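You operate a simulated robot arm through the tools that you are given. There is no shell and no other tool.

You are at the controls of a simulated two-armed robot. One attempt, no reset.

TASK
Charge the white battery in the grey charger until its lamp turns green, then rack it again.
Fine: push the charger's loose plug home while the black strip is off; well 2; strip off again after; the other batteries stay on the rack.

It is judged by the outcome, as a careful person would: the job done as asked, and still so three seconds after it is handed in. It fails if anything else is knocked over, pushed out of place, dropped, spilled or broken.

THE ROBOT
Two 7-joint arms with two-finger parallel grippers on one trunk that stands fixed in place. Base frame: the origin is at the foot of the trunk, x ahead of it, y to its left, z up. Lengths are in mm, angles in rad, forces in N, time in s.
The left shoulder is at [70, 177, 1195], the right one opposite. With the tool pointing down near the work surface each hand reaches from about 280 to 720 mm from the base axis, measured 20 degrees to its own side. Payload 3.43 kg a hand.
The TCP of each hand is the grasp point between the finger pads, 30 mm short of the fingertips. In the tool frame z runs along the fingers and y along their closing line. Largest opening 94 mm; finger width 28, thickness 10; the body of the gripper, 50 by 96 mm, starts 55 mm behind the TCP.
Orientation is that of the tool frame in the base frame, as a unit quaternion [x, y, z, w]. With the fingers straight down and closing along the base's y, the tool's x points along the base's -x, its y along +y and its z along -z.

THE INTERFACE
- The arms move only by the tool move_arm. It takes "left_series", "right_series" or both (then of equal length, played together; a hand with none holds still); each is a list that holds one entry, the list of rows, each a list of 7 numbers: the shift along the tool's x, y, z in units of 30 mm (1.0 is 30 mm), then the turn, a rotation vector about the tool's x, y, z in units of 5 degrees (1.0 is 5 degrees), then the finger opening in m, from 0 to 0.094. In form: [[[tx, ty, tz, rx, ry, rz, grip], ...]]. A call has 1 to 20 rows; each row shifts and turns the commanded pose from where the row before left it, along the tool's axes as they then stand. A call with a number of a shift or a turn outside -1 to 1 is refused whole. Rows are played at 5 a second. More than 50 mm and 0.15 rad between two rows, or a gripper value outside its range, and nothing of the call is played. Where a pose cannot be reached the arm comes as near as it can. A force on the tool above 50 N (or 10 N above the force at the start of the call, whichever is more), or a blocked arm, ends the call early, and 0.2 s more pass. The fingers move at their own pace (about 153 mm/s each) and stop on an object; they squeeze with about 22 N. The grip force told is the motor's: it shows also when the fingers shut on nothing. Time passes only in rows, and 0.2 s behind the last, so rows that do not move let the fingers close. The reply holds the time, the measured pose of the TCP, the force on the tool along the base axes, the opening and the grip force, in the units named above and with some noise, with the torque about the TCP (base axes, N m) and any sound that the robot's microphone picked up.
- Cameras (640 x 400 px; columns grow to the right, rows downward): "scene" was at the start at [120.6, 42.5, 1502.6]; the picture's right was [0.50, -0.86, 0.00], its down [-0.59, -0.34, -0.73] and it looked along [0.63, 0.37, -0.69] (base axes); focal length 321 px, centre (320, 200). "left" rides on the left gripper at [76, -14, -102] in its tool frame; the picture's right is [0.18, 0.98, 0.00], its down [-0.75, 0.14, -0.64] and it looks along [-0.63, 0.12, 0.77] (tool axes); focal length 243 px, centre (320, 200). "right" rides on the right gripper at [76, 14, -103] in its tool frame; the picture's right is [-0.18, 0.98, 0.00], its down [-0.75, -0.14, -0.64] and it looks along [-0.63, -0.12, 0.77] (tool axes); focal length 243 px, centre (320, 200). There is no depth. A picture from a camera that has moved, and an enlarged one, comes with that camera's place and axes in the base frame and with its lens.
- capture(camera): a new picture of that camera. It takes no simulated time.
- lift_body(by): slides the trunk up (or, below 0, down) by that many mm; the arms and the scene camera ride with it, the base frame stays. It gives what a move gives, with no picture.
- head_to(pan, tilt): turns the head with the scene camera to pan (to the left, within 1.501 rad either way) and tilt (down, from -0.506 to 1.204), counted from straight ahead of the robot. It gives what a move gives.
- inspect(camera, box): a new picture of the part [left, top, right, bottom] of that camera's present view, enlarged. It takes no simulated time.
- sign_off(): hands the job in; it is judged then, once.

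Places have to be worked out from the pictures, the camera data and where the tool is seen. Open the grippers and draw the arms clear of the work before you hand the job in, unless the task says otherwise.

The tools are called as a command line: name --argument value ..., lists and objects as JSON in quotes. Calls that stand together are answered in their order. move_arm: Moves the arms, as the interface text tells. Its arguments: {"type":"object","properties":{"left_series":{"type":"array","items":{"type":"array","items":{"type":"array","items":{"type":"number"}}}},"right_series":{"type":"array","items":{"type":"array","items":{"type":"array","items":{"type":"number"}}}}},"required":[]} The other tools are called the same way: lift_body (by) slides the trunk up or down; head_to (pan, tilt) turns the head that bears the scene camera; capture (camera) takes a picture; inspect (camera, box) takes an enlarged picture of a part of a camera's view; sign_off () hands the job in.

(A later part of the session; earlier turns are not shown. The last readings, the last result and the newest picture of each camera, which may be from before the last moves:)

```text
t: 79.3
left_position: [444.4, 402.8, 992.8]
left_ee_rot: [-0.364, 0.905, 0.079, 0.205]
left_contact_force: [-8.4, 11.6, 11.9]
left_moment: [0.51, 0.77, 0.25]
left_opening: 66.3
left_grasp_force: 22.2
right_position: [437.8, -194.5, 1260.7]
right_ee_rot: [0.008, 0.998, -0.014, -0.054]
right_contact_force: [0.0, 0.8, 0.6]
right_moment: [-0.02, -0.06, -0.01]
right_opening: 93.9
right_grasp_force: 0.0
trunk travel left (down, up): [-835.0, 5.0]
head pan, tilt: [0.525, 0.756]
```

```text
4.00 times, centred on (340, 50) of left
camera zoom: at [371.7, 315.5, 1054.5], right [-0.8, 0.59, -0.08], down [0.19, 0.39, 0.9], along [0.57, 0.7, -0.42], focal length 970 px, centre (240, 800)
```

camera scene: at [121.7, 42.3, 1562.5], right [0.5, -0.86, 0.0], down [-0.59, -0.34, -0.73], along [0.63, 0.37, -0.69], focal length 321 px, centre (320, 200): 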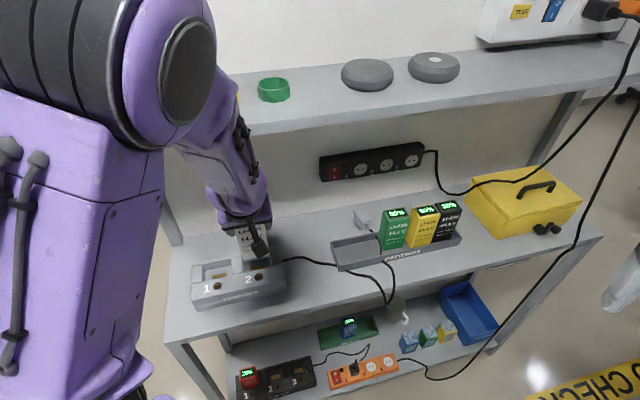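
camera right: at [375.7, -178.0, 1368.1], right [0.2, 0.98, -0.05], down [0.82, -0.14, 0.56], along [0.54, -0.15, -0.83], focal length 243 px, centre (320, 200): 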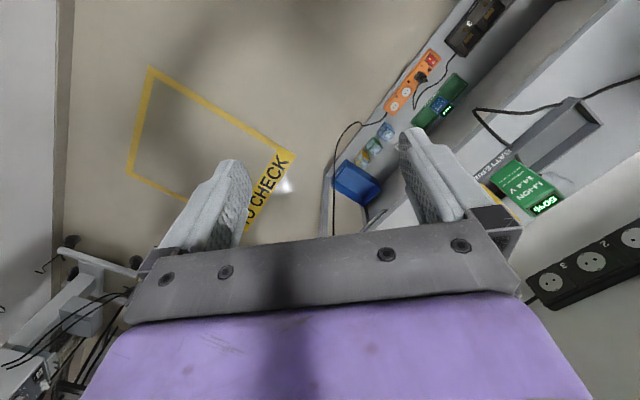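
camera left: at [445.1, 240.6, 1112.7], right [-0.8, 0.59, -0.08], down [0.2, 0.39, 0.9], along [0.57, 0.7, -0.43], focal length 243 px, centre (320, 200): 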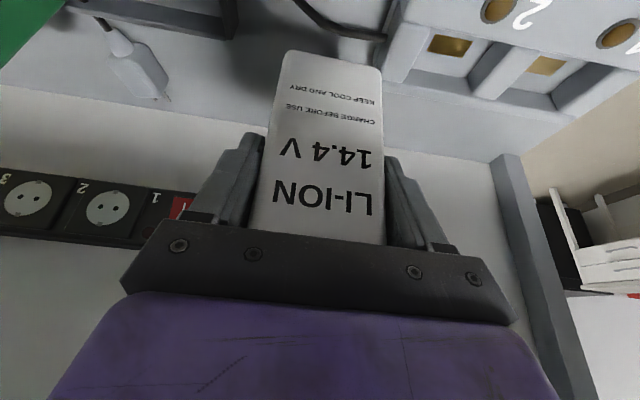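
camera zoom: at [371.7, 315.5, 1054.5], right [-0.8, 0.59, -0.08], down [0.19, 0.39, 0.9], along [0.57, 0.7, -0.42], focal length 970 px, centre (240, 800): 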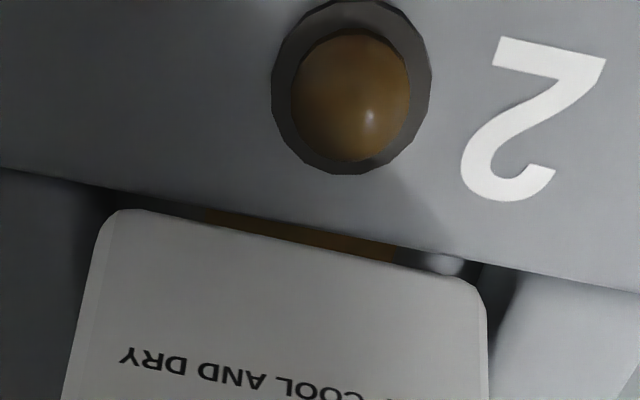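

Now there is a clear sideways push of 11 to 14 N towards -u: the battery's right face is against the post's inner wall, so it has entered there. I relieve 0.9 mm to -u and press gently on.

move_arm --left_series '[[[0, 0.03, 0, 0, 0, 0, 0.04], [0.014, 0, 0.03, 0, 0, 0, 0.04], [0, 0, 0, 0, 0, 0, 0.04]]]'

move_arm --left_series '[[[0.014, 0, 0.03, 0, 0, 0, 0.04], [0, 0, 0, 0, 0, 0, 0.04]]]'

```text
t: 80.1
left_position: [444.6, 402.8, 994.3]
left_ee_rot: [-0.363, 0.906, 0.079, 0.204]
left_contact_force: [-4.2, 9.4, 18.3]
left_moment: [0.5, 0.56, -0.02]
left_opening: 66.7
left_grasp_force: 22.0
right_position: [436.4, -196.1, 1260.7]
right_ee_rot: [0.009, 0.998, -0.014, -0.054]
right_contact_force: [0.1, -0.3, 0.3]
right_moment: [0.01, 0.0, -0.03]
right_opening: 94.3
right_grasp_force: 0.1
trunk travel left (down, up): [-835.0, 5.0]
head pan, tilt: [0.525, 0.756]
```

```text
t: 80.7
left_position: [444.6, 403.1, 992.3]
left_ee_rot: [-0.363, 0.906, 0.079, 0.204]
left_contact_force: [-3.6, 8.6, 17.6]
left_moment: [0.45, 0.47, 0.15]
left_opening: 66.5
left_grasp_force: 22.2
right_position: [437.3, -197.3, 1259.0]
right_ee_rot: [0.009, 0.998, -0.013, -0.053]
right_contact_force: [-0.5, 0.4, -1.3]
right_moment: [-0.01, -0.02, -0.02]
right_opening: 94.0
right_grasp_force: 0.1
trunk travel left (down, up): [-835.0, 5.0]
head pan, tilt: [0.525, 0.756]
```

I check the picture to see whether the battery is going in or sliding in the grip.

inspect --camera "left" --box '[260, 0, 420, 100]'

inspect --camera "scene" --box '[230, 235, 290, 280]'

```text
4.00 times, centred on (340, 50) of left
camera zoom: at [371.3, 315.2, 1052.9], right [-0.8, 0.6, -0.08], down [0.19, 0.39, 0.9], along [0.57, 0.7, -0.42], focal length 970 px, centre (240, 800)
```

zoom: 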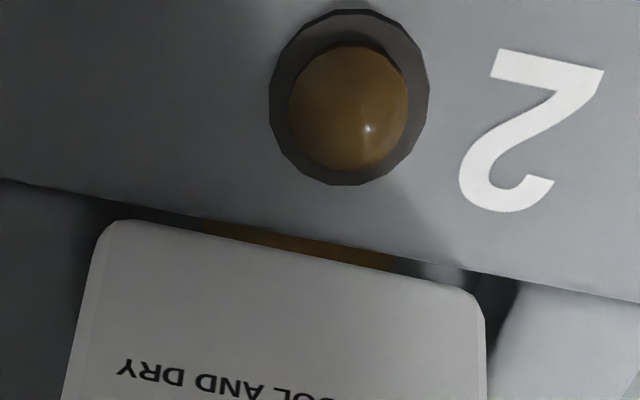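

```text
8.89 times, centred on (260, 258) of scene
camera zoom: at [117.3, 42.6, 1562.9], right [0.5, -0.86, 0.0], down [-0.59, -0.34, -0.73], along [0.63, 0.37, -0.68], focal length 2857 px, centre (853, -311)
```

zoom: 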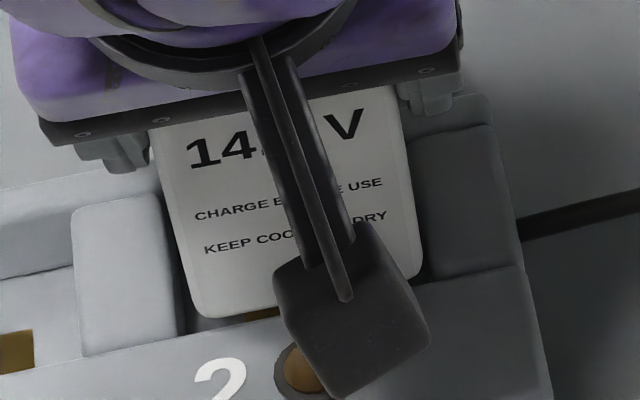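

The battery keeps sliding in the grip instead of entering, with side forces, so a small yaw error may be wedging it. I zoom further to compare the edge angles precisely.

inspect --camera "left" --box '[280, 40, 330, 75]'

inspect --camera "left" --box '[345, 50, 395, 85]'

```text
11.43 times, centred on (305, 58) of left
camera zoom: at [371.3, 315.2, 1052.9], right [-0.8, 0.6, -0.08], down [0.19, 0.39, 0.9], along [0.57, 0.7, -0.42], focal length 2773 px, centre (491, 1829)
```

zoom: 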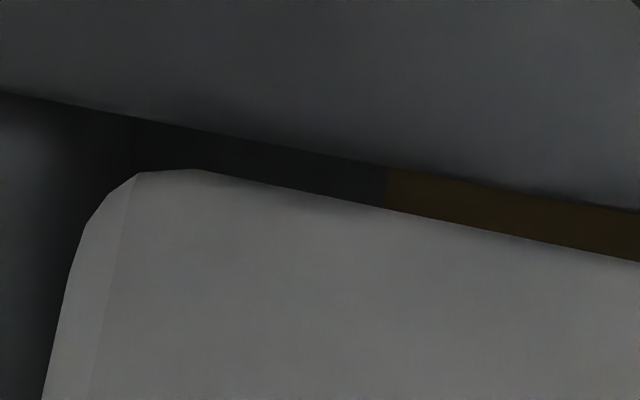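

```text
11.43 times, centred on (370, 68) of left
camera zoom: at [371.3, 315.2, 1052.9], right [-0.8, 0.6, -0.08], down [0.19, 0.39, 0.9], along [0.57, 0.7, -0.42], focal length 2773 px, centre (-251, 1714)
```

zoom: 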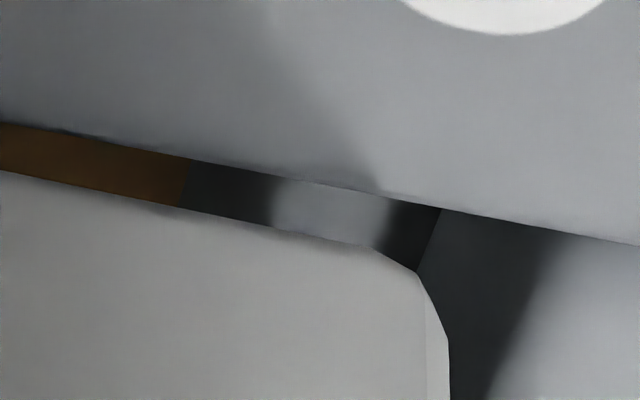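

The high zoom shows the battery yawed about 1.1° against the console (I over-corrected earlier) and about 1.3 mm too far to +u of the well centre. I lift 5 mm, turn it back 1.1° and shift 1.2 mm to -u, then check at the same zoom.

move_arm --left_series '[[[-0.071, 0, -0.15, 0, 0, 0, 0.04], [0, 0.04, 0, -0.094, 0, -0.199, 0.04], [0, 0, 0, 0, 0, 0, 0.04], [0, 0, 0, 0, 0, 0, 0.04]]]'

inspect --camera "left" --box '[280, 40, 330, 75]'

inspect --camera "left" --box '[345, 50, 395, 85]'

```text
t: 81.7
left_position: [446.0, 405.2, 995.7]
left_ee_rot: [-0.373, 0.902, 0.081, 0.2]
left_contact_force: [-0.6, 0.2, -4.5]
left_moment: [0.0, 0.01, 0.01]
left_opening: 66.4
left_grasp_force: 22.1
right_position: [440.4, -195.5, 1259.2]
right_ee_rot: [0.009, 0.998, -0.014, -0.055]
right_contact_force: [-0.2, 0.1, 0.1]
right_moment: [-0.01, 0.03, -0.01]
right_opening: 94.0
right_grasp_force: 0.0
trunk travel left (down, up): [-835.0, 5.0]
head pan, tilt: [0.525, 0.756]
```

```text
11.43 times, centred on (305, 58) of left
camera zoom: at [374.8, 315.1, 1056.1], right [-0.81, 0.58, -0.08], down [0.19, 0.39, 0.9], along [0.55, 0.71, -0.43], focal length 2773 px, centre (491, 1829)
```

zoom: 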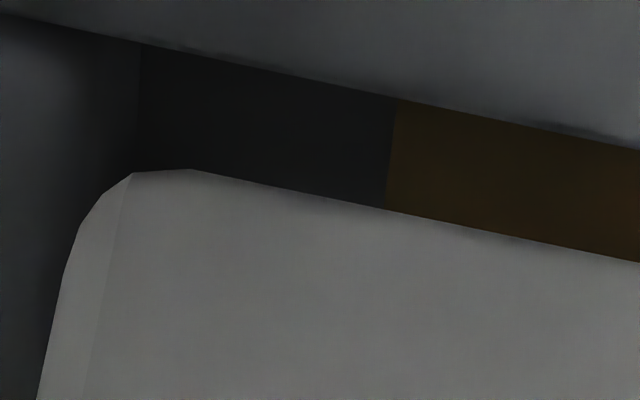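

```text
11.43 times, centred on (370, 68) of left
camera zoom: at [374.8, 315.1, 1056.1], right [-0.81, 0.58, -0.08], down [0.19, 0.39, 0.9], along [0.55, 0.71, -0.43], focal length 2773 px, centre (-251, 1714)
```

zoom: 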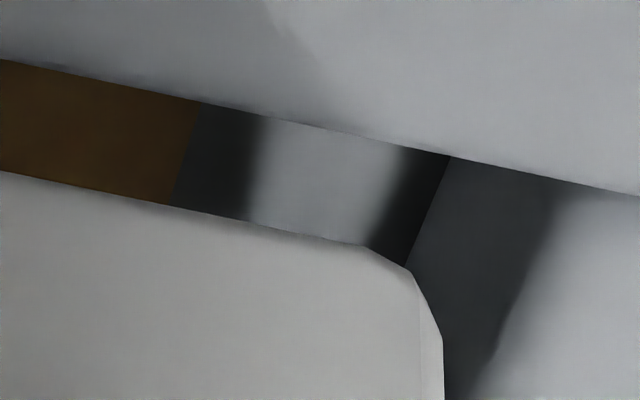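

Yaw now agrees within 0.2°. Measured against pad and walls, the battery is still about 1.8 mm to +u of centre, with a good front gap. I shift 1.8 mm to -u and lower in 1 to 1.5 mm steps.

move_arm --left_series '[[[0, 0.06, 0, 0, 0, 0, 0.04], [0.035, 0, 0.075, 0, 0, 0, 0.04], [0.021, 0, 0.045, 0, 0, 0, 0.04], [0, 0, 0, 0, 0, 0, 0.04]]]'

move_arm --left_series '[[[0.014, 0, 0.03, 0, 0, 0, 0.04], [0, 0, 0, 0, 0, 0, 0.04]]]'

move_arm --left_series '[[[0.014, 0, 0.03, 0, 0, 0, 0.04], [0, 0, 0, 0, 0, 0, 0.04]]]'

```text
t: 82.7
left_position: [443.9, 404.7, 993.7]
left_ee_rot: [-0.373, 0.902, 0.082, 0.202]
left_contact_force: [0.4, 1.8, 5.3]
left_moment: [0.23, 0.33, -0.07]
left_opening: 66.3
left_grasp_force: 22.3
right_position: [437.7, -197.6, 1259.0]
right_ee_rot: [0.009, 0.998, -0.014, -0.055]
right_contact_force: [-0.4, -0.5, 0.1]
right_moment: [0.01, 0.03, -0.01]
right_opening: 94.1
right_grasp_force: 0.1
trunk travel left (down, up): [-835.0, 5.0]
head pan, tilt: [0.525, 0.756]
```

```text
t: 83.3
left_position: [444.5, 403.7, 992.4]
left_ee_rot: [-0.372, 0.902, 0.082, 0.204]
left_contact_force: [1.6, 3.2, 18.3]
left_moment: [0.31, 0.37, 0.01]
left_opening: 66.6
left_grasp_force: 21.8
right_position: [437.9, -197.4, 1260.5]
right_ee_rot: [0.009, 0.998, -0.013, -0.055]
right_contact_force: [-0.5, 0.3, -0.3]
right_moment: [0.04, 0.01, 0.01]
right_opening: 94.1
right_grasp_force: 0.1
trunk travel left (down, up): [-835.0, 5.0]
head pan, tilt: [0.525, 0.756]
```

```text
t: 83.9
left_position: [442.5, 404.2, 991.2]
left_ee_rot: [-0.373, 0.902, 0.082, 0.203]
left_contact_force: [3.2, 3.5, 18.1]
left_moment: [0.28, 0.3, 0.0]
left_opening: 66.6
left_grasp_force: 21.9
right_position: [437.7, -196.5, 1259.7]
right_ee_rot: [0.008, 0.998, -0.013, -0.054]
right_contact_force: [0.3, 0.9, -1.1]
right_moment: [-0.01, 0.0, 0.03]
right_opening: 93.8
right_grasp_force: 0.1
trunk travel left (down, up): [-835.0, 5.0]
head pan, tilt: [0.525, 0.756]
```

The light contact is at the battery's left-front corner, so this u is now slightly too small. I lift a little, shift 0.8 mm to +u and 0.7 mm in, and press lightly again.

move_arm --left_series '[[[-0.06, 0, -0.128, 0, 0, 0, 0.04], [-0.021, -0.027, 0.01, 0, 0, 0, 0.04], [0.028, 0, 0.06, 0, 0, 0, 0.04], [0.014, 0, 0.03, 0, 0, 0, 0.04], [0, 0, 0, 0, 0, 0, 0.04]]]'

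move_arm --left_series '[[[0.014, 0, 0.03, 0, 0, 0, 0.04], [0, 0, 0, 0, 0, 0, 0.04]]]'

inspect --camera "left" --box '[260, 20, 420, 120]'

```text
t: 85.1
left_position: [445.1, 404.7, 991.4]
left_ee_rot: [-0.372, 0.902, 0.081, 0.202]
left_contact_force: [-1.0, 0.0, -3.4]
left_moment: [0.0, 0.1, -0.03]
left_opening: 66.4
left_grasp_force: 21.9
right_position: [440.6, -195.4, 1258.6]
right_ee_rot: [0.009, 0.998, -0.012, -0.055]
right_contact_force: [-0.1, 0.2, -0.4]
right_moment: [0.03, 0.01, -0.02]
right_opening: 94.0
right_grasp_force: 0.0
trunk travel left (down, up): [-835.0, 5.0]
head pan, tilt: [0.525, 0.756]
```

```text
t: 85.7
left_position: [444.9, 405.2, 991.3]
left_ee_rot: [-0.371, 0.902, 0.081, 0.203]
left_contact_force: [0.2, 1.9, 2.6]
left_moment: [0.14, 0.22, -0.04]
left_opening: 66.3
left_grasp_force: 22.5
right_position: [439.7, -196.0, 1258.6]
right_ee_rot: [0.009, 0.998, -0.014, -0.055]
right_contact_force: [0.4, -0.5, 0.0]
right_moment: [-0.01, -0.01, -0.01]
right_opening: 94.1
right_grasp_force: 0.1
trunk travel left (down, up): [-835.0, 5.0]
head pan, tilt: [0.525, 0.756]
```

```text
4.00 times, centred on (340, 70) of left
camera zoom: at [373.5, 315.5, 1051.3], right [-0.81, 0.58, -0.08], down [0.19, 0.39, 0.9], along [0.55, 0.72, -0.43], focal length 970 px, centre (240, 720)
```

zoom: 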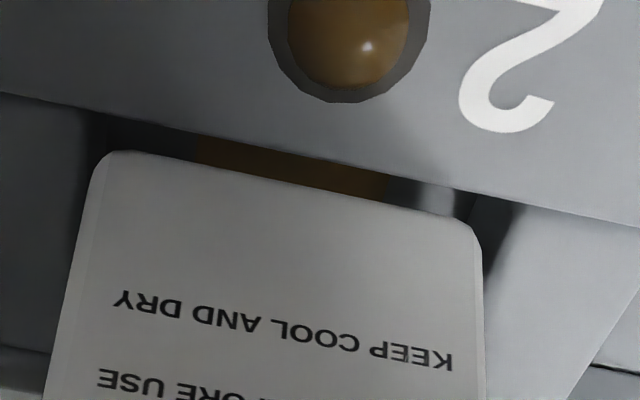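

Only 7 N now, still at the left-front corner. I shift another 0.6 mm to +u and press on lightly.

move_arm --left_series '[[[-0.014, -0.02, -0.03, 0, 0, 0, 0.04], [0.021, 0, 0.045, 0, 0, 0, 0.04], [0, 0, 0, 0, 0, 0, 0.04]]]'

move_arm --left_series '[[[0.021, 0, 0.045, 0, 0, 0, 0.04], [0, 0, 0, 0, 0, 0, 0.04]]]'

inspect --camera "left" --box '[260, 20, 420, 120]'

```text
t: 86.5
left_position: [445.2, 404.6, 990.7]
left_ee_rot: [-0.372, 0.902, 0.082, 0.202]
left_contact_force: [-0.1, 4.2, 10.9]
left_moment: [0.46, 0.49, -0.11]
left_opening: 66.1
left_grasp_force: 22.5
right_position: [438.6, -198.1, 1260.4]
right_ee_rot: [0.009, 0.998, -0.014, -0.055]
right_contact_force: [0.3, 0.3, -0.2]
right_moment: [-0.02, -0.03, -0.01]
right_opening: 93.9
right_grasp_force: 0.0
trunk travel left (down, up): [-835.0, 5.0]
head pan, tilt: [0.525, 0.756]
```

```text
t: 87.1
left_position: [445.1, 402.6, 989.8]
left_ee_rot: [-0.372, 0.902, 0.082, 0.203]
left_contact_force: [1.5, 3.2, 17.5]
left_moment: [0.33, 0.37, -0.05]
left_opening: 65.9
left_grasp_force: 21.6
right_position: [438.8, -198.5, 1259.5]
right_ee_rot: [0.009, 0.998, -0.013, -0.054]
right_contact_force: [0.7, 0.8, 0.2]
right_moment: [0.0, -0.04, 0.02]
right_opening: 93.9
right_grasp_force: 0.1
trunk travel left (down, up): [-835.0, 5.0]
head pan, tilt: [0.525, 0.756]
```

```text
4.00 times, centred on (340, 70) of left
camera zoom: at [372.7, 313.8, 1050.2], right [-0.81, 0.58, -0.08], down [0.19, 0.39, 0.9], along [0.56, 0.72, -0.42], focal length 970 px, centre (240, 720)
```

zoom: 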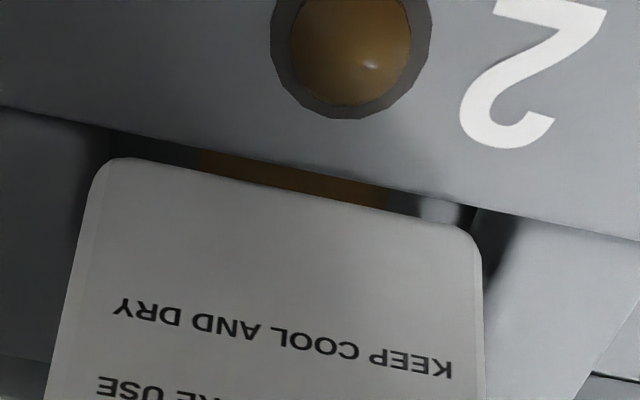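

Still at the left-front, with a +v push. I now probe the other way: lift, move 2 mm further in (+v) and 0.6 mm back to -u, and press lightly to see where the contact goes.

move_arm --left_series '[[[-0.06, 0, -0.128, 0, 0, 0, 0.04], [-0.06, 0.02, 0.028, 0, 0, 0, 0.04], [0.028, 0, 0.06, 0, 0, 0, 0.04], [0.014, 0, 0.03, 0, 0, 0, 0.04], [0, 0, 0, 0, 0, 0, 0.04]]]'

move_arm --left_series '[[[0.014, 0, 0.03, 0, 0, 0, 0.04], [0, 0, 0, 0, 0, 0, 0.04]]]'

move_arm --left_series '[[[0.014, 0, 0.03, 0, 0, 0, 0.04], [0, 0, 0, 0, 0, 0, 0.04]]]'

```text
t: 88.3
left_position: [446.5, 405.3, 988.9]
left_ee_rot: [-0.372, 0.902, 0.082, 0.202]
left_contact_force: [0.6, -0.1, -5.0]
left_moment: [-0.04, 0.04, 0.0]
left_opening: 66.2
left_grasp_force: 21.7
right_position: [440.1, -195.8, 1259.4]
right_ee_rot: [0.009, 0.998, -0.013, -0.055]
right_contact_force: [0.2, -0.3, -0.3]
right_moment: [-0.05, 0.01, 0.02]
right_opening: 94.2
right_grasp_force: 0.1
trunk travel left (down, up): [-835.0, 5.0]
head pan, tilt: [0.525, 0.756]
```

```text
t: 88.9
left_position: [445.5, 406.1, 989.4]
left_ee_rot: [-0.372, 0.902, 0.081, 0.201]
left_contact_force: [-0.1, 0.6, -4.4]
left_moment: [-0.02, 0.03, 0.02]
left_opening: 66.6
left_grasp_force: 21.9
right_position: [439.2, -196.2, 1258.8]
right_ee_rot: [0.009, 0.998, -0.014, -0.056]
right_contact_force: [-0.4, 0.0, -0.3]
right_moment: [-0.01, 0.03, -0.02]
right_opening: 93.9
right_grasp_force: 0.1
trunk travel left (down, up): [-835.0, 5.0]
head pan, tilt: [0.525, 0.756]
```

```text
t: 89.5
left_position: [447.1, 405.0, 988.1]
left_ee_rot: [-0.372, 0.902, 0.081, 0.202]
left_contact_force: [-0.8, 0.3, -4.0]
left_moment: [-0.01, 0.02, 0.03]
left_opening: 66.4
left_grasp_force: 22.2
right_position: [440.5, -196.2, 1258.9]
right_ee_rot: [0.009, 0.998, -0.013, -0.054]
right_contact_force: [0.4, -0.4, 0.1]
right_moment: [-0.01, 0.0, 0.02]
right_opening: 94.0
right_grasp_force: 0.2
trunk travel left (down, up): [-835.0, 5.0]
head pan, tilt: [0.525, 0.756]
```

No contact now, below all earlier stop levels: it is going in. I keep lowering in small steps.

move_arm --left_series '[[[0.028, 0, 0.06, 0, 0, 0, 0.04], [0.028, 0, 0.06, 0, 0, 0, 0.04], [0, 0, 0, 0, 0, 0, 0.04]]]'

inspect --camera "left" --box '[260, 20, 420, 120]'

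```text
t: 90.3
left_position: [447.6, 406.5, 983.4]
left_ee_rot: [-0.373, 0.902, 0.082, 0.201]
left_contact_force: [0.1, -0.3, -4.1]
left_moment: [0.0, 0.0, 0.01]
left_opening: 66.5
left_grasp_force: 22.3
right_position: [440.4, -196.6, 1259.6]
right_ee_rot: [0.009, 0.998, -0.014, -0.055]
right_contact_force: [0.4, 0.5, 0.8]
right_moment: [-0.03, -0.02, -0.01]
right_opening: 94.2
right_grasp_force: 0.0
trunk travel left (down, up): [-835.0, 5.0]
head pan, tilt: [0.525, 0.756]
```

```text
4.00 times, centred on (340, 70) of left
camera zoom: at [375.8, 317.0, 1044.1], right [-0.81, 0.58, -0.08], down [0.19, 0.39, 0.9], along [0.55, 0.71, -0.43], focal length 970 px, centre (240, 720)
```

zoom: 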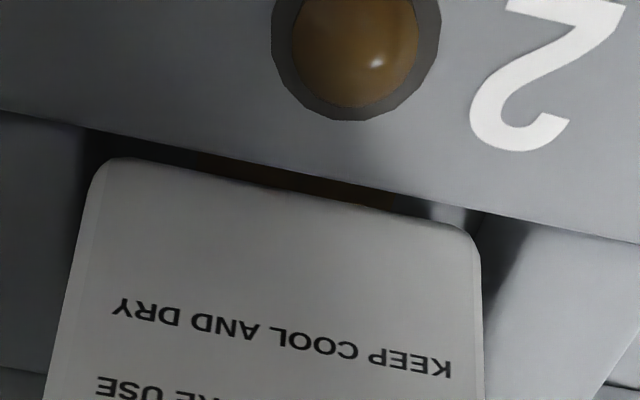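

It is sliding in freely (z 983, no extra force). I continue down to the floor.

move_arm --left_series '[[[0.028, 0, 0.06, 0, 0, 0, 0.04], [0.028, 0, 0.06, 0, 0, 0, 0.04], [0.028, 0, 0.06, 0, 0, 0, 0.04], [0, 0, 0, 0, 0, 0, 0.04]]]'

move_arm --left_series '[[[0.028, 0, 0.06, 0, 0, 0, 0.04], [0.028, 0, 0.06, 0, 0, 0, 0.04], [0, 0, 0, 0, 0, 0, 0.04]]]'

inspect --camera "left" --box '[260, 20, 420, 120]'

```text
t: 91.3
left_position: [447.7, 406.0, 977.1]
left_ee_rot: [-0.372, 0.902, 0.081, 0.202]
left_contact_force: [-0.3, -0.3, -3.4]
left_moment: [-0.04, 0.03, -0.08]
left_opening: 66.5
left_grasp_force: 22.2
right_position: [440.2, -196.2, 1259.0]
right_ee_rot: [0.009, 0.998, -0.013, -0.056]
right_contact_force: [-0.2, 0.4, 1.3]
right_moment: [0.01, 0.0, -0.01]
right_opening: 93.9
right_grasp_force: 0.1
trunk travel left (down, up): [-835.0, 5.0]
head pan, tilt: [0.525, 0.756]
```

```text
t: 92.1
left_position: [447.1, 406.0, 974.5]
left_ee_rot: [-0.372, 0.902, 0.082, 0.201]
left_contact_force: [1.5, 0.3, -4.7]
left_moment: [-0.03, -0.01, 0.0]
left_opening: 66.6
left_grasp_force: 21.7
right_position: [439.3, -196.3, 1258.3]
right_ee_rot: [0.009, 0.998, -0.013, -0.055]
right_contact_force: [0.1, -0.7, 0.0]
right_moment: [-0.01, 0.0, 0.0]
right_opening: 94.0
right_grasp_force: 0.1
trunk travel left (down, up): [-835.0, 5.0]
head pan, tilt: [0.525, 0.756]
```

```text
4.00 times, centred on (340, 70) of left
camera zoom: at [376.0, 317.6, 1033.7], right [-0.81, 0.58, -0.08], down [0.19, 0.39, 0.9], along [0.55, 0.71, -0.43], focal length 970 px, centre (240, 720)
```

zoom: 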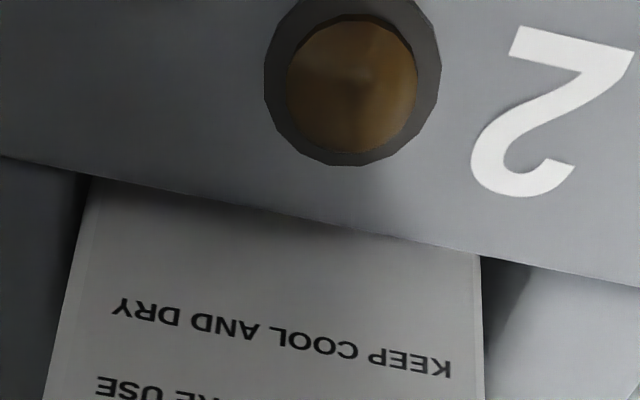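

The battery's lower end is now well inside the well. I continue down until it touches the floor.

move_arm --left_series '[[[0.028, 0, 0.06, 0, 0, 0, 0.04], [0.028, 0, 0.06, 0, 0, 0, 0.04], [0, 0, 0, 0, 0, 0, 0.04]]]'

move_arm --left_series '[[[0.028, 0, 0.06, 0, 0, 0, 0.04], [0, 0, 0, 0, 0, 0, 0.04]]]'

move_arm --left_series '[[[0.028, 0, 0.06, 0, 0, 0, 0.04], [0, 0, 0, 0, 0, 0, 0.04]]]'

```text
t: 92.9
left_position: [449.3, 407.1, 969.9]
left_ee_rot: [-0.373, 0.902, 0.081, 0.201]
left_contact_force: [0.7, 0.5, -5.8]
left_moment: [-0.01, 0.0, 0.01]
left_opening: 66.5
left_grasp_force: 22.2
right_position: [439.6, -195.7, 1258.3]
right_ee_rot: [0.009, 0.998, -0.014, -0.055]
right_contact_force: [0.0, 0.1, 0.6]
right_moment: [0.0, 0.03, 0.02]
right_opening: 94.0
right_grasp_force: 0.0
trunk travel left (down, up): [-835.0, 5.0]
head pan, tilt: [0.525, 0.756]
```

```text
t: 93.5
left_position: [447.0, 406.0, 967.9]
left_ee_rot: [-0.373, 0.902, 0.082, 0.201]
left_contact_force: [0.3, 0.6, -4.4]
left_moment: [-0.03, 0.07, -0.01]
left_opening: 66.5
left_grasp_force: 21.9
right_position: [439.9, -197.3, 1257.8]
right_ee_rot: [0.009, 0.998, -0.014, -0.055]
right_contact_force: [0.8, 0.7, 0.9]
right_moment: [-0.01, 0.01, -0.02]
right_opening: 94.0
right_grasp_force: 0.0
trunk travel left (down, up): [-835.0, 5.0]
head pan, tilt: [0.525, 0.756]
```

```text
t: 94.1
left_position: [448.2, 406.6, 966.3]
left_ee_rot: [-0.372, 0.903, 0.082, 0.2]
left_contact_force: [-0.2, -0.1, -5.9]
left_moment: [0.02, 0.05, -0.03]
left_opening: 66.4
left_grasp_force: 21.8
right_position: [439.7, -196.4, 1257.7]
right_ee_rot: [0.009, 0.998, -0.013, -0.055]
right_contact_force: [-0.3, 0.7, -0.1]
right_moment: [-0.02, -0.02, 0.02]
right_opening: 94.1
right_grasp_force: 0.1
trunk travel left (down, up): [-835.0, 5.0]
head pan, tilt: [0.525, 0.756]
```

move_arm --left_series '[[[0.028, 0, 0.06, 0, 0, 0, 0.04], [0, 0, 0, 0, 0, 0, 0.04]]]'

move_arm --left_series '[[[0.028, 0, 0.06, 0, 0, 0, 0.04], [0, 0, 0, 0, 0, 0, 0.04]]]'

```text
t: 94.7
left_position: [447.6, 406.3, 963.1]
left_ee_rot: [-0.372, 0.902, 0.081, 0.201]
left_contact_force: [0.6, 0.4, -5.1]
left_moment: [-0.02, 0.05, -0.04]
left_opening: 66.5
left_grasp_force: 22.3
right_position: [440.6, -196.5, 1258.5]
right_ee_rot: [0.009, 0.998, -0.014, -0.055]
right_contact_force: [0.7, 0.0, -0.1]
right_moment: [-0.01, -0.02, 0.0]
right_opening: 93.9
right_grasp_force: 0.1
trunk travel left (down, up): [-835.0, 5.0]
head pan, tilt: [0.525, 0.756]
```

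```text
t: 95.3
left_position: [447.4, 408.8, 961.7]
left_ee_rot: [-0.372, 0.902, 0.082, 0.202]
left_contact_force: [0.0, 0.1, -4.9]
left_moment: [0.02, -0.06, -0.05]
left_opening: 66.6
left_grasp_force: 22.2
right_position: [439.3, -196.3, 1258.3]
right_ee_rot: [0.009, 0.998, -0.013, -0.056]
right_contact_force: [0.4, 0.9, 0.5]
right_moment: [0.02, 0.04, 0.02]
right_opening: 94.0
right_grasp_force: 0.0
trunk travel left (down, up): [-835.0, 5.0]
head pan, tilt: [0.525, 0.756]
```

No floor contact yet at z 962; the fingertips are still about 25 mm above the console. I go down a little further.

move_arm --left_series '[[[0.028, 0, 0.06, 0, 0, 0, 0.04], [0, 0, 0, 0, 0, 0, 0.04]]]'

inspect --camera "scene" --box '[220, 220, 300, 290]'

capture --camera "left"

```text
t: 95.9
left_position: [447.5, 404.8, 960.5]
left_ee_rot: [-0.372, 0.902, 0.082, 0.202]
left_contact_force: [-0.1, -0.1, -0.1]
left_moment: [0.09, 0.05, 0.02]
left_opening: 66.3
left_grasp_force: 21.8
right_position: [440.8, -197.6, 1258.7]
right_ee_rot: [0.009, 0.998, -0.013, -0.055]
right_contact_force: [-0.2, 0.1, 0.0]
right_moment: [0.02, -0.01, -0.02]
right_opening: 94.4
right_grasp_force: 0.1
trunk travel left (down, up): [-835.0, 5.0]
head pan, tilt: [0.525, 0.756]
```

```text
5.71 times, centred on (260, 255) of scene
camera zoom: at [120.8, 43.0, 1562.6], right [0.5, -0.86, 0.0], down [-0.59, -0.34, -0.73], along [0.63, 0.36, -0.69], focal length 1837 px, centre (663, -114)
```

zoom: 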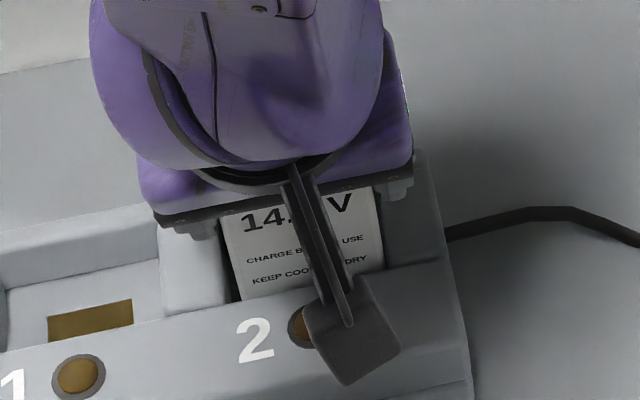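

```text
taken
camera left: at [375.9, 317.2, 1020.8], right [-0.81, 0.58, -0.08], down [0.19, 0.39, 0.9], along [0.55, 0.72, -0.43], focal length 243 px, centre (320, 200)
```

left: 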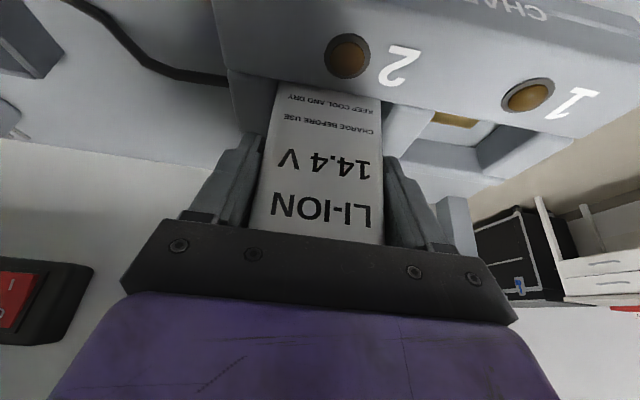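

The weight is now taken by the floor: the battery is seated. I press it lightly home, then open the fingers.

move_arm --left_series '[[[0.014, 0, 0.03, 0, 0, 0, 0.04], [0, 0, 0, 0, 0, 0, 0.04], [0, 0, 0, 0, 0, 0, 0.082], [0, 0, 0, 0, 0, 0, 0.082], [0, 0, 0, 0, 0, 0, 0.082]]]'

capture --camera "left"

```text
t: 97.1
left_position: [446.8, 407.3, 959.1]
left_ee_rot: [-0.372, 0.902, 0.081, 0.201]
left_contact_force: [-1.0, -1.3, 0.0]
left_moment: [-0.03, 0.0, -0.01]
left_opening: 82.0
left_grasp_force: 0.0
right_position: [439.6, -196.9, 1259.9]
right_ee_rot: [0.009, 0.998, -0.012, -0.055]
right_contact_force: [-0.1, -0.1, -0.2]
right_moment: [0.02, 0.02, 0.0]
right_opening: 93.9
right_grasp_force: 0.1
trunk travel left (down, up): [-835.0, 5.0]
head pan, tilt: [0.525, 0.756]
```

```text
taken
camera left: at [375.8, 317.5, 1019.6], right [-0.81, 0.58, -0.08], down [0.19, 0.39, 0.9], along [0.55, 0.71, -0.43], focal length 243 px, centre (320, 200)
```

left: 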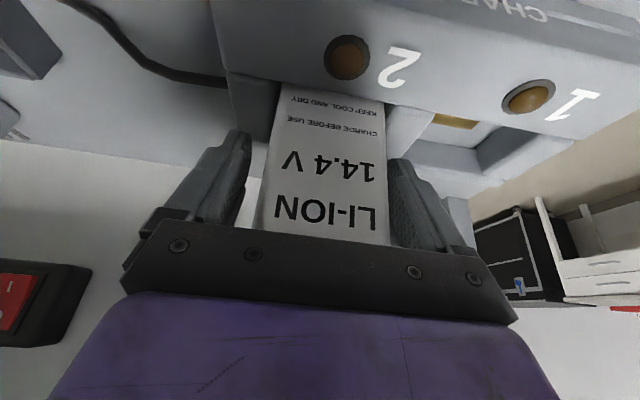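

Released cleanly. I withdraw along the tool axis, clear of the battery.

move_arm --left_series '[[[0, 0, -0.6, 0, 0, 0, 0.084], [0, 0, -0.9, 0, 0, 0, 0.084], [0, 0, -0.9, 0, 0, 0, 0.084], [0, 0, -0.9, 0, 0, 0, 0.084], [0, 0, 0, 0, 0, 0, 0.084]]]'

capture --camera "left"

capture --camera "scene"

```text
t: 98.3
left_position: [417.8, 375.7, 1049.4]
left_ee_rot: [-0.371, 0.903, 0.082, 0.201]
left_contact_force: [-0.3, 1.1, 0.6]
left_moment: [0.0, 0.03, -0.01]
left_opening: 84.0
left_grasp_force: 0.1
right_position: [440.7, -197.4, 1259.7]
right_ee_rot: [0.009, 0.998, -0.013, -0.055]
right_contact_force: [-0.3, -0.2, 0.2]
right_moment: [0.02, 0.0, 0.01]
right_opening: 93.7
right_grasp_force: 0.0
trunk travel left (down, up): [-835.0, 5.0]
head pan, tilt: [0.525, 0.756]
```

```text
taken
camera left: at [346.0, 287.3, 1109.0], right [-0.81, 0.58, -0.08], down [0.19, 0.39, 0.9], along [0.55, 0.71, -0.43], focal length 243 px, centre (320, 200)
```

left: 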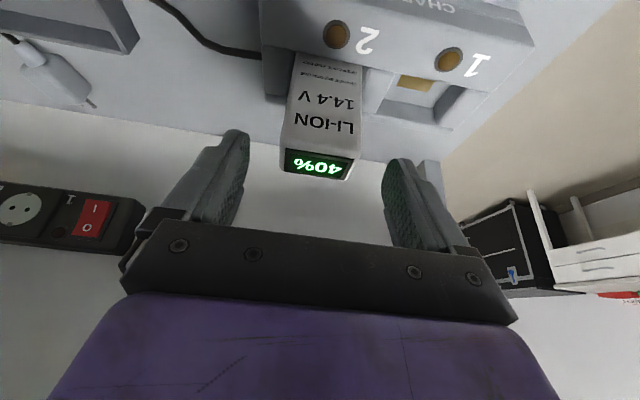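

```text
taken
camera scene: at [121.2, 43.2, 1562.5], right [0.5, -0.87, 0.0], down [-0.59, -0.34, -0.73], along [0.63, 0.36, -0.69], focal length 321 px, centre (320, 200)
```

scene: 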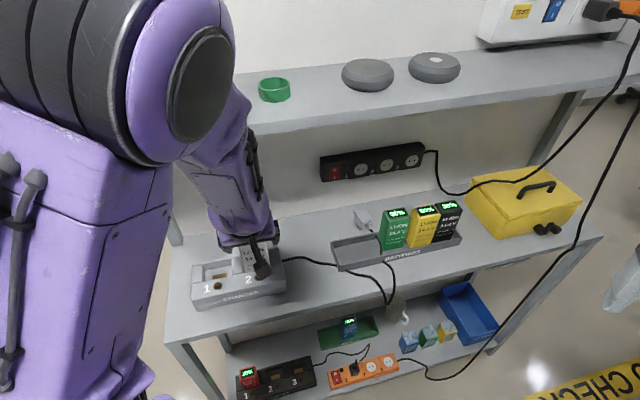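

The white battery stands seated in well 2. Next the plug: it lies behind the tray next to the green battery, where the hand cannot reach it directly. I look closely at the cable's course to plan drawing the plug out by its cable.

inspect --camera "scene" --box '[310, 195, 430, 320]'

inspect --camera "scene" --box '[325, 195, 415, 255]'

inspect --camera "right" --box '[440, 50, 640, 250]'

```text
3.20 times, centred on (370, 258) of scene
camera zoom: at [121.2, 43.2, 1562.5], right [0.5, -0.87, 0.0], down [-0.59, -0.34, -0.73], along [0.63, 0.36, -0.69], focal length 1028 px, centre (160, 16)
```

zoom: 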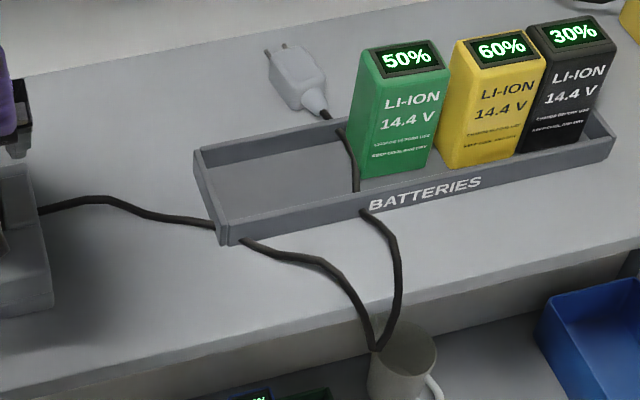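

```text
6.67 times, centred on (370, 225) of scene
camera zoom: at [121.2, 43.2, 1562.5], right [0.5, -0.87, 0.0], down [-0.59, -0.34, -0.73], along [0.63, 0.36, -0.69], focal length 2143 px, centre (-13, 33)
```

zoom: 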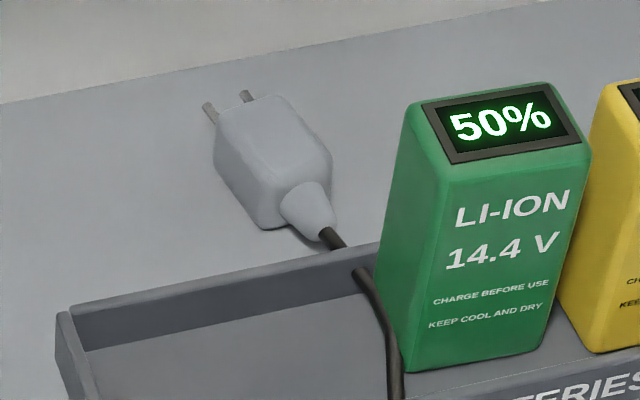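

```text
2.00 times, centred on (540, 150) of right
camera zoom: at [375.5, -178.4, 1368.2], right [0.2, 0.98, -0.05], down [0.82, -0.14, 0.56], along [0.54, -0.15, -0.83], focal length 485 px, centre (-120, 300)
```

zoom: 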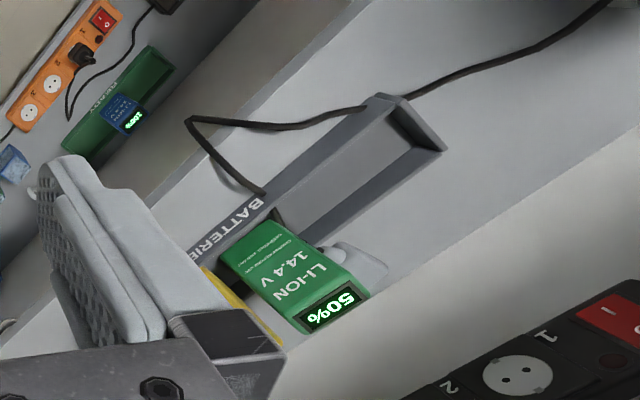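

The cable passes straight through the tray walls, so it is only drawn, not a handle or an obstacle. With the white slot empty I can reach the plug diagonally past the green battery's left side, pointing the hand along +x. I lift clear of the white battery, move right and turn the hand to that heading.

move_arm --left_series '[[[-0.284, 0, -0.602, 0, 0, 0, 0.084], [-0.284, 0, -0.602, 0, 0, 0, 0.084], [-0.405, -0.872, 0.191, 0, 0, 0, 0.084], [-0.405, -0.872, 0.191, 0, 0, 0, 0.084], [-0.405, -0.872, 0.191, 0, 0, 0, 0.084], [-0.405, -0.872, 0.191, 0, 0, 0, 0.084], [-0.405, -0.872, 0.191, 0, 0, 0, 0.084], [0, 0, 0, 0, 0, 0, 0.084]]]'

capture --camera "left"

capture --camera "scene"

```text
t: 100.1
left_position: [537.5, 328.9, 1094.1]
left_ee_rot: [-0.373, 0.902, 0.081, 0.202]
left_contact_force: [-0.4, 0.0, 0.3]
left_moment: [0.01, 0.0, 0.01]
left_opening: 83.9
left_grasp_force: 0.1
right_position: [422.8, -202.1, 1266.2]
right_ee_rot: [0.009, 0.999, -0.013, -0.047]
right_contact_force: [-0.6, 0.2, -0.6]
right_moment: [0.01, -0.01, -0.01]
right_opening: 93.8
right_grasp_force: 0.0
trunk travel left (down, up): [-835.0, 5.0]
head pan, tilt: [0.525, 0.756]
```

```text
taken
camera left: at [466.2, 239.2, 1154.5], right [-0.81, 0.58, -0.08], down [0.19, 0.39, 0.9], along [0.55, 0.72, -0.42], focal length 243 px, centre (320, 200)
```

left: 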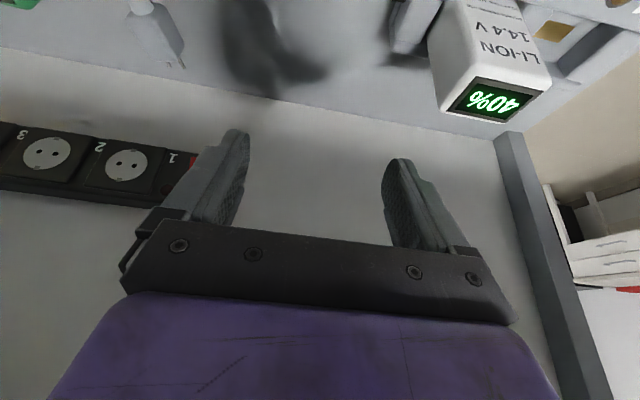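

```text
taken
camera scene: at [96.6, 38.3, 1564.0], right [0.5, -0.86, 0.01], down [-0.58, -0.34, -0.74], along [0.64, 0.37, -0.67], focal length 321 px, centre (320, 200)
```

scene: 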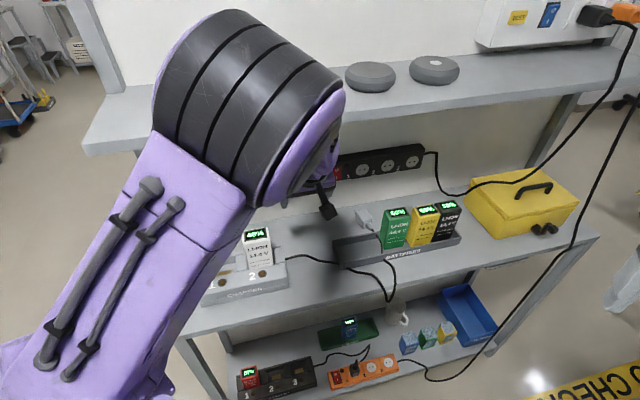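

The scene camera has shifted back again by about 24 mm, so some upper part of the arm is pressing on something, probably the upper shelf. I stop and back off 40 mm along -v at once.

move_arm --left_series '[[[0.6, 0, -0.28, 0, 0, 0, 0.084], [0.6, 0, -0.28, 0, 0, 0, 0.084], [0, 0, 0, 0, 0, 0, 0.084]]]'

capture --camera "scene"

```text
t: 100.9
left_position: [525.6, 309.0, 1089.1]
left_ee_rot: [-0.385, 0.899, 0.072, 0.197]
left_contact_force: [0.1, 0.9, 0.6]
left_moment: [0.01, 0.01, 0.01]
left_opening: 84.0
left_grasp_force: 0.1
right_position: [435.9, -196.4, 1260.4]
right_ee_rot: [0.009, 0.998, -0.012, -0.055]
right_contact_force: [-0.7, 0.1, 0.1]
right_moment: [0.03, -0.02, -0.02]
right_opening: 93.9
right_grasp_force: 0.0
trunk travel left (down, up): [-835.0, 5.0]
head pan, tilt: [0.525, 0.756]
```

```text
taken
camera scene: at [117.4, 42.0, 1563.0], right [0.5, -0.87, 0.0], down [-0.59, -0.34, -0.73], along [0.63, 0.37, -0.68], focal length 321 px, centre (320, 200)
```

scene: 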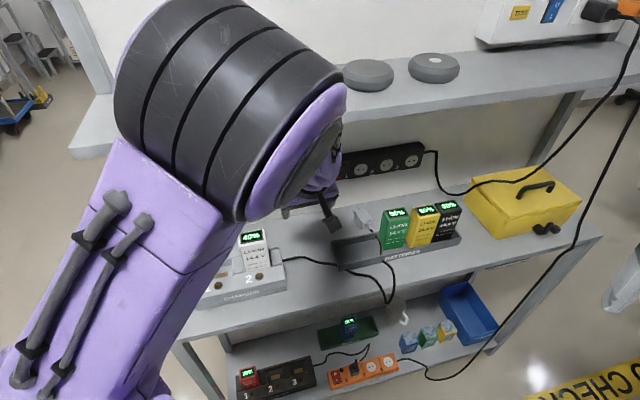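

The camera is back to its usual place, so that contact is released. I lower the trunk by 60 mm here, over the empty shelf between charger and rack, to keep the arm's upper parts away from the upper shelf.

lift_body --by -60

capture --camera "scene"

```text
t: 101.9
left_position: [527.2, 306.0, 1028.4]
left_ee_rot: [-0.382, 0.9, 0.07, 0.197]
left_contact_force: [0.1, 0.4, 0.7]
left_moment: [0.01, -0.02, 0.03]
left_opening: 83.9
left_grasp_force: 0.0
right_position: [438.0, -196.6, 1199.8]
right_ee_rot: [0.008, 0.998, -0.014, -0.055]
right_contact_force: [0.0, -0.2, 0.3]
right_moment: [0.04, -0.03, 0.04]
right_opening: 94.0
right_grasp_force: 0.0
trunk travel left (down, up): [-775.0, 65.0]
head pan, tilt: [0.525, 0.756]
```

```text
taken
camera scene: at [119.8, 42.8, 1502.7], right [0.5, -0.86, 0.0], down [-0.59, -0.34, -0.73], along [0.63, 0.37, -0.69], focal length 321 px, centre (320, 200)
```

scene: 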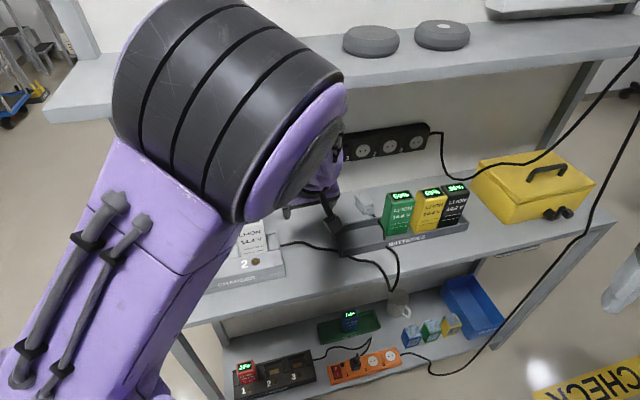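

All batteries look in place. I move 83 mm along +x, away from my shoulder, and then turn the hand to point along +x at about 42° below level.

move_arm --left_series '[[[-0.59, -0.65, 0.277, 0, 0, 0, 0.084], [-0.59, -0.65, 0.277, 0, 0, 0, 0.084], [-0.59, -0.65, 0.277, 0, 0, 0, 0.084], [0, 0, 0, 0.65, -0.551, 0.95, 0.084], [0, 0, 0, 0.65, -0.551, 0.95, 0.084], [0, 0, 0, 0.65, -0.551, 0.95, 0.084], [0, 0, 0, 0.65, -0.551, 0.95, 0.084], [0, 0, 0, 0.65, -0.551, 0.95, 0.084], [0, 0, 0, 0.65, -0.551, 0.95, 0.084], [0, 0, 0, 0.65, -0.551, 0.95, 0.084], [0, 0, 0, 0.65, -0.551, 0.95, 0.084], [0, 0, 0, 0, 0, 0, 0.084]]]'

capture --camera "left"

capture --camera "scene"

```text
t: 104.5
left_position: [613.3, 304.0, 1030.2]
left_ee_rot: [0.012, 0.914, 0.011, 0.406]
left_contact_force: [0.1, 0.4, 1.5]
left_moment: [0.03, 0.01, 0.03]
left_opening: 83.9
left_grasp_force: 0.0
right_position: [440.0, -195.0, 1197.7]
right_ee_rot: [0.009, 0.998, -0.014, -0.055]
right_contact_force: [0.2, -0.4, 0.1]
right_moment: [0.0, 0.0, -0.01]
right_opening: 93.9
right_grasp_force: 0.0
trunk travel left (down, up): [-775.0, 65.0]
head pan, tilt: [0.525, 0.756]
```

```text
taken
camera left: at [483.5, 290.9, 1041.6], right [-0.11, 0.99, -0.11], down [0.03, 0.11, 0.99], along [0.99, 0.1, -0.04], focal length 243 px, centre (320, 200)
```

left: 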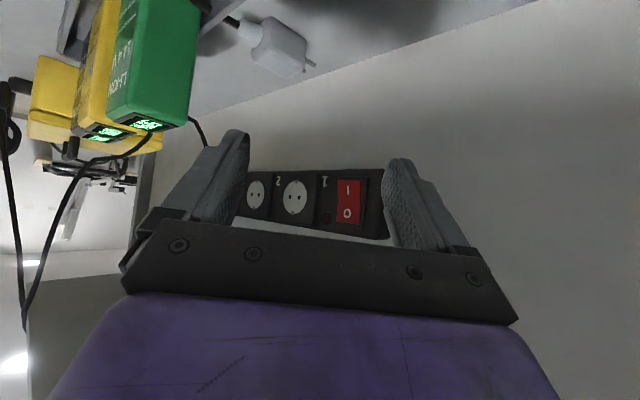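

```text
taken
camera scene: at [120.8, 42.1, 1502.6], right [0.5, -0.87, 0.0], down [-0.59, -0.34, -0.73], along [0.63, 0.37, -0.69], focal length 321 px, centre (320, 200)
```

scene: 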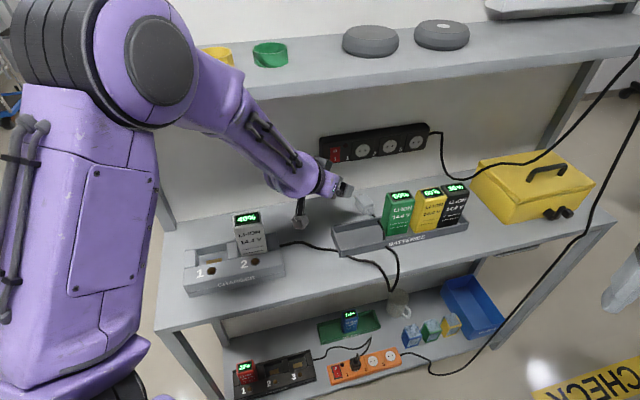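

This posture is comfortable and exact, and the wrist camera now sees the plug beyond the green battery. I zoom in on it.

inspect --camera "left" --box '[200, 0, 340, 90]'

inspect --camera "scene" --box '[320, 160, 420, 260]'

```text
4.44 times, centred on (270, 45) of left
camera zoom: at [483.5, 290.9, 1041.6], right [-0.11, 0.99, -0.11], down [0.03, 0.11, 0.99], along [0.99, 0.1, -0.04], focal length 1078 px, centre (542, 889)
```

zoom: 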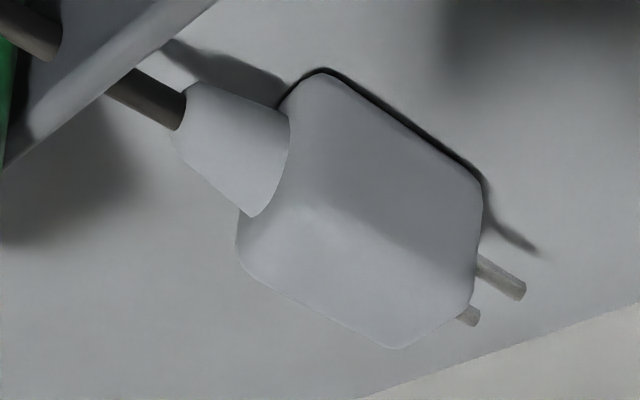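

```text
4.00 times, centred on (370, 210) of scene
camera zoom: at [120.8, 42.1, 1502.6], right [0.5, -0.87, 0.0], down [-0.59, -0.34, -0.73], along [0.63, 0.37, -0.69], focal length 1286 px, centre (120, 160)
```

zoom: 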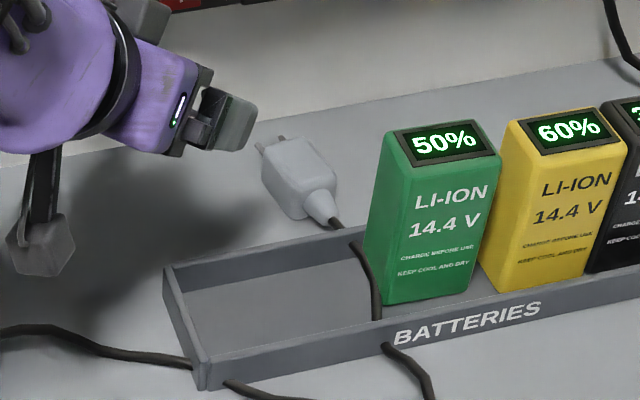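

The plug's tail is at about (732, 213), its prongs at (787, 290), body centre (760, 252), lying at 54° to the base x axis. I lower the trunk by another 100 mm, with the hand over free shelf, to bring the plug comfortably within reach.

lift_body --by -90

capture --camera "scene"

capture --camera "left"

```text
t: 105.7
left_position: [612.5, 304.7, 940.5]
left_ee_rot: [0.013, 0.914, 0.009, 0.405]
left_contact_force: [0.4, 0.3, 0.4]
left_moment: [0.02, -0.03, -0.01]
left_opening: 83.7
left_grasp_force: 0.1
right_position: [439.2, -196.9, 1109.7]
right_ee_rot: [0.009, 0.998, -0.013, -0.055]
right_contact_force: [0.3, 0.3, 0.6]
right_moment: [-0.01, 0.01, -0.01]
right_opening: 94.0
right_grasp_force: 0.1
trunk travel left (down, up): [-685.0, 155.0]
head pan, tilt: [0.525, 0.756]
```

```text
taken
camera scene: at [120.4, 42.7, 1412.6], right [0.5, -0.87, 0.0], down [-0.59, -0.34, -0.73], along [0.63, 0.37, -0.69], focal length 321 px, centre (320, 200)
```

scene: 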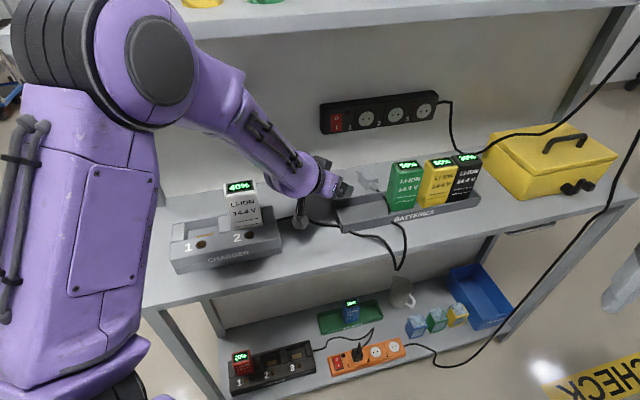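

```text
taken
camera left: at [483.3, 291.3, 951.6], right [-0.11, 0.99, -0.11], down [0.03, 0.11, 0.99], along [0.99, 0.1, -0.04], focal length 243 px, centre (320, 200)
```

left: 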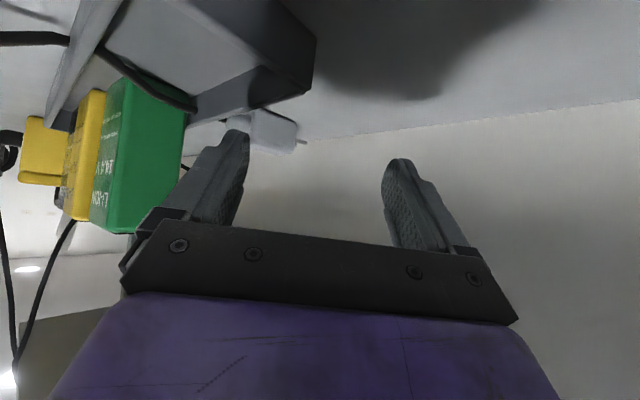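

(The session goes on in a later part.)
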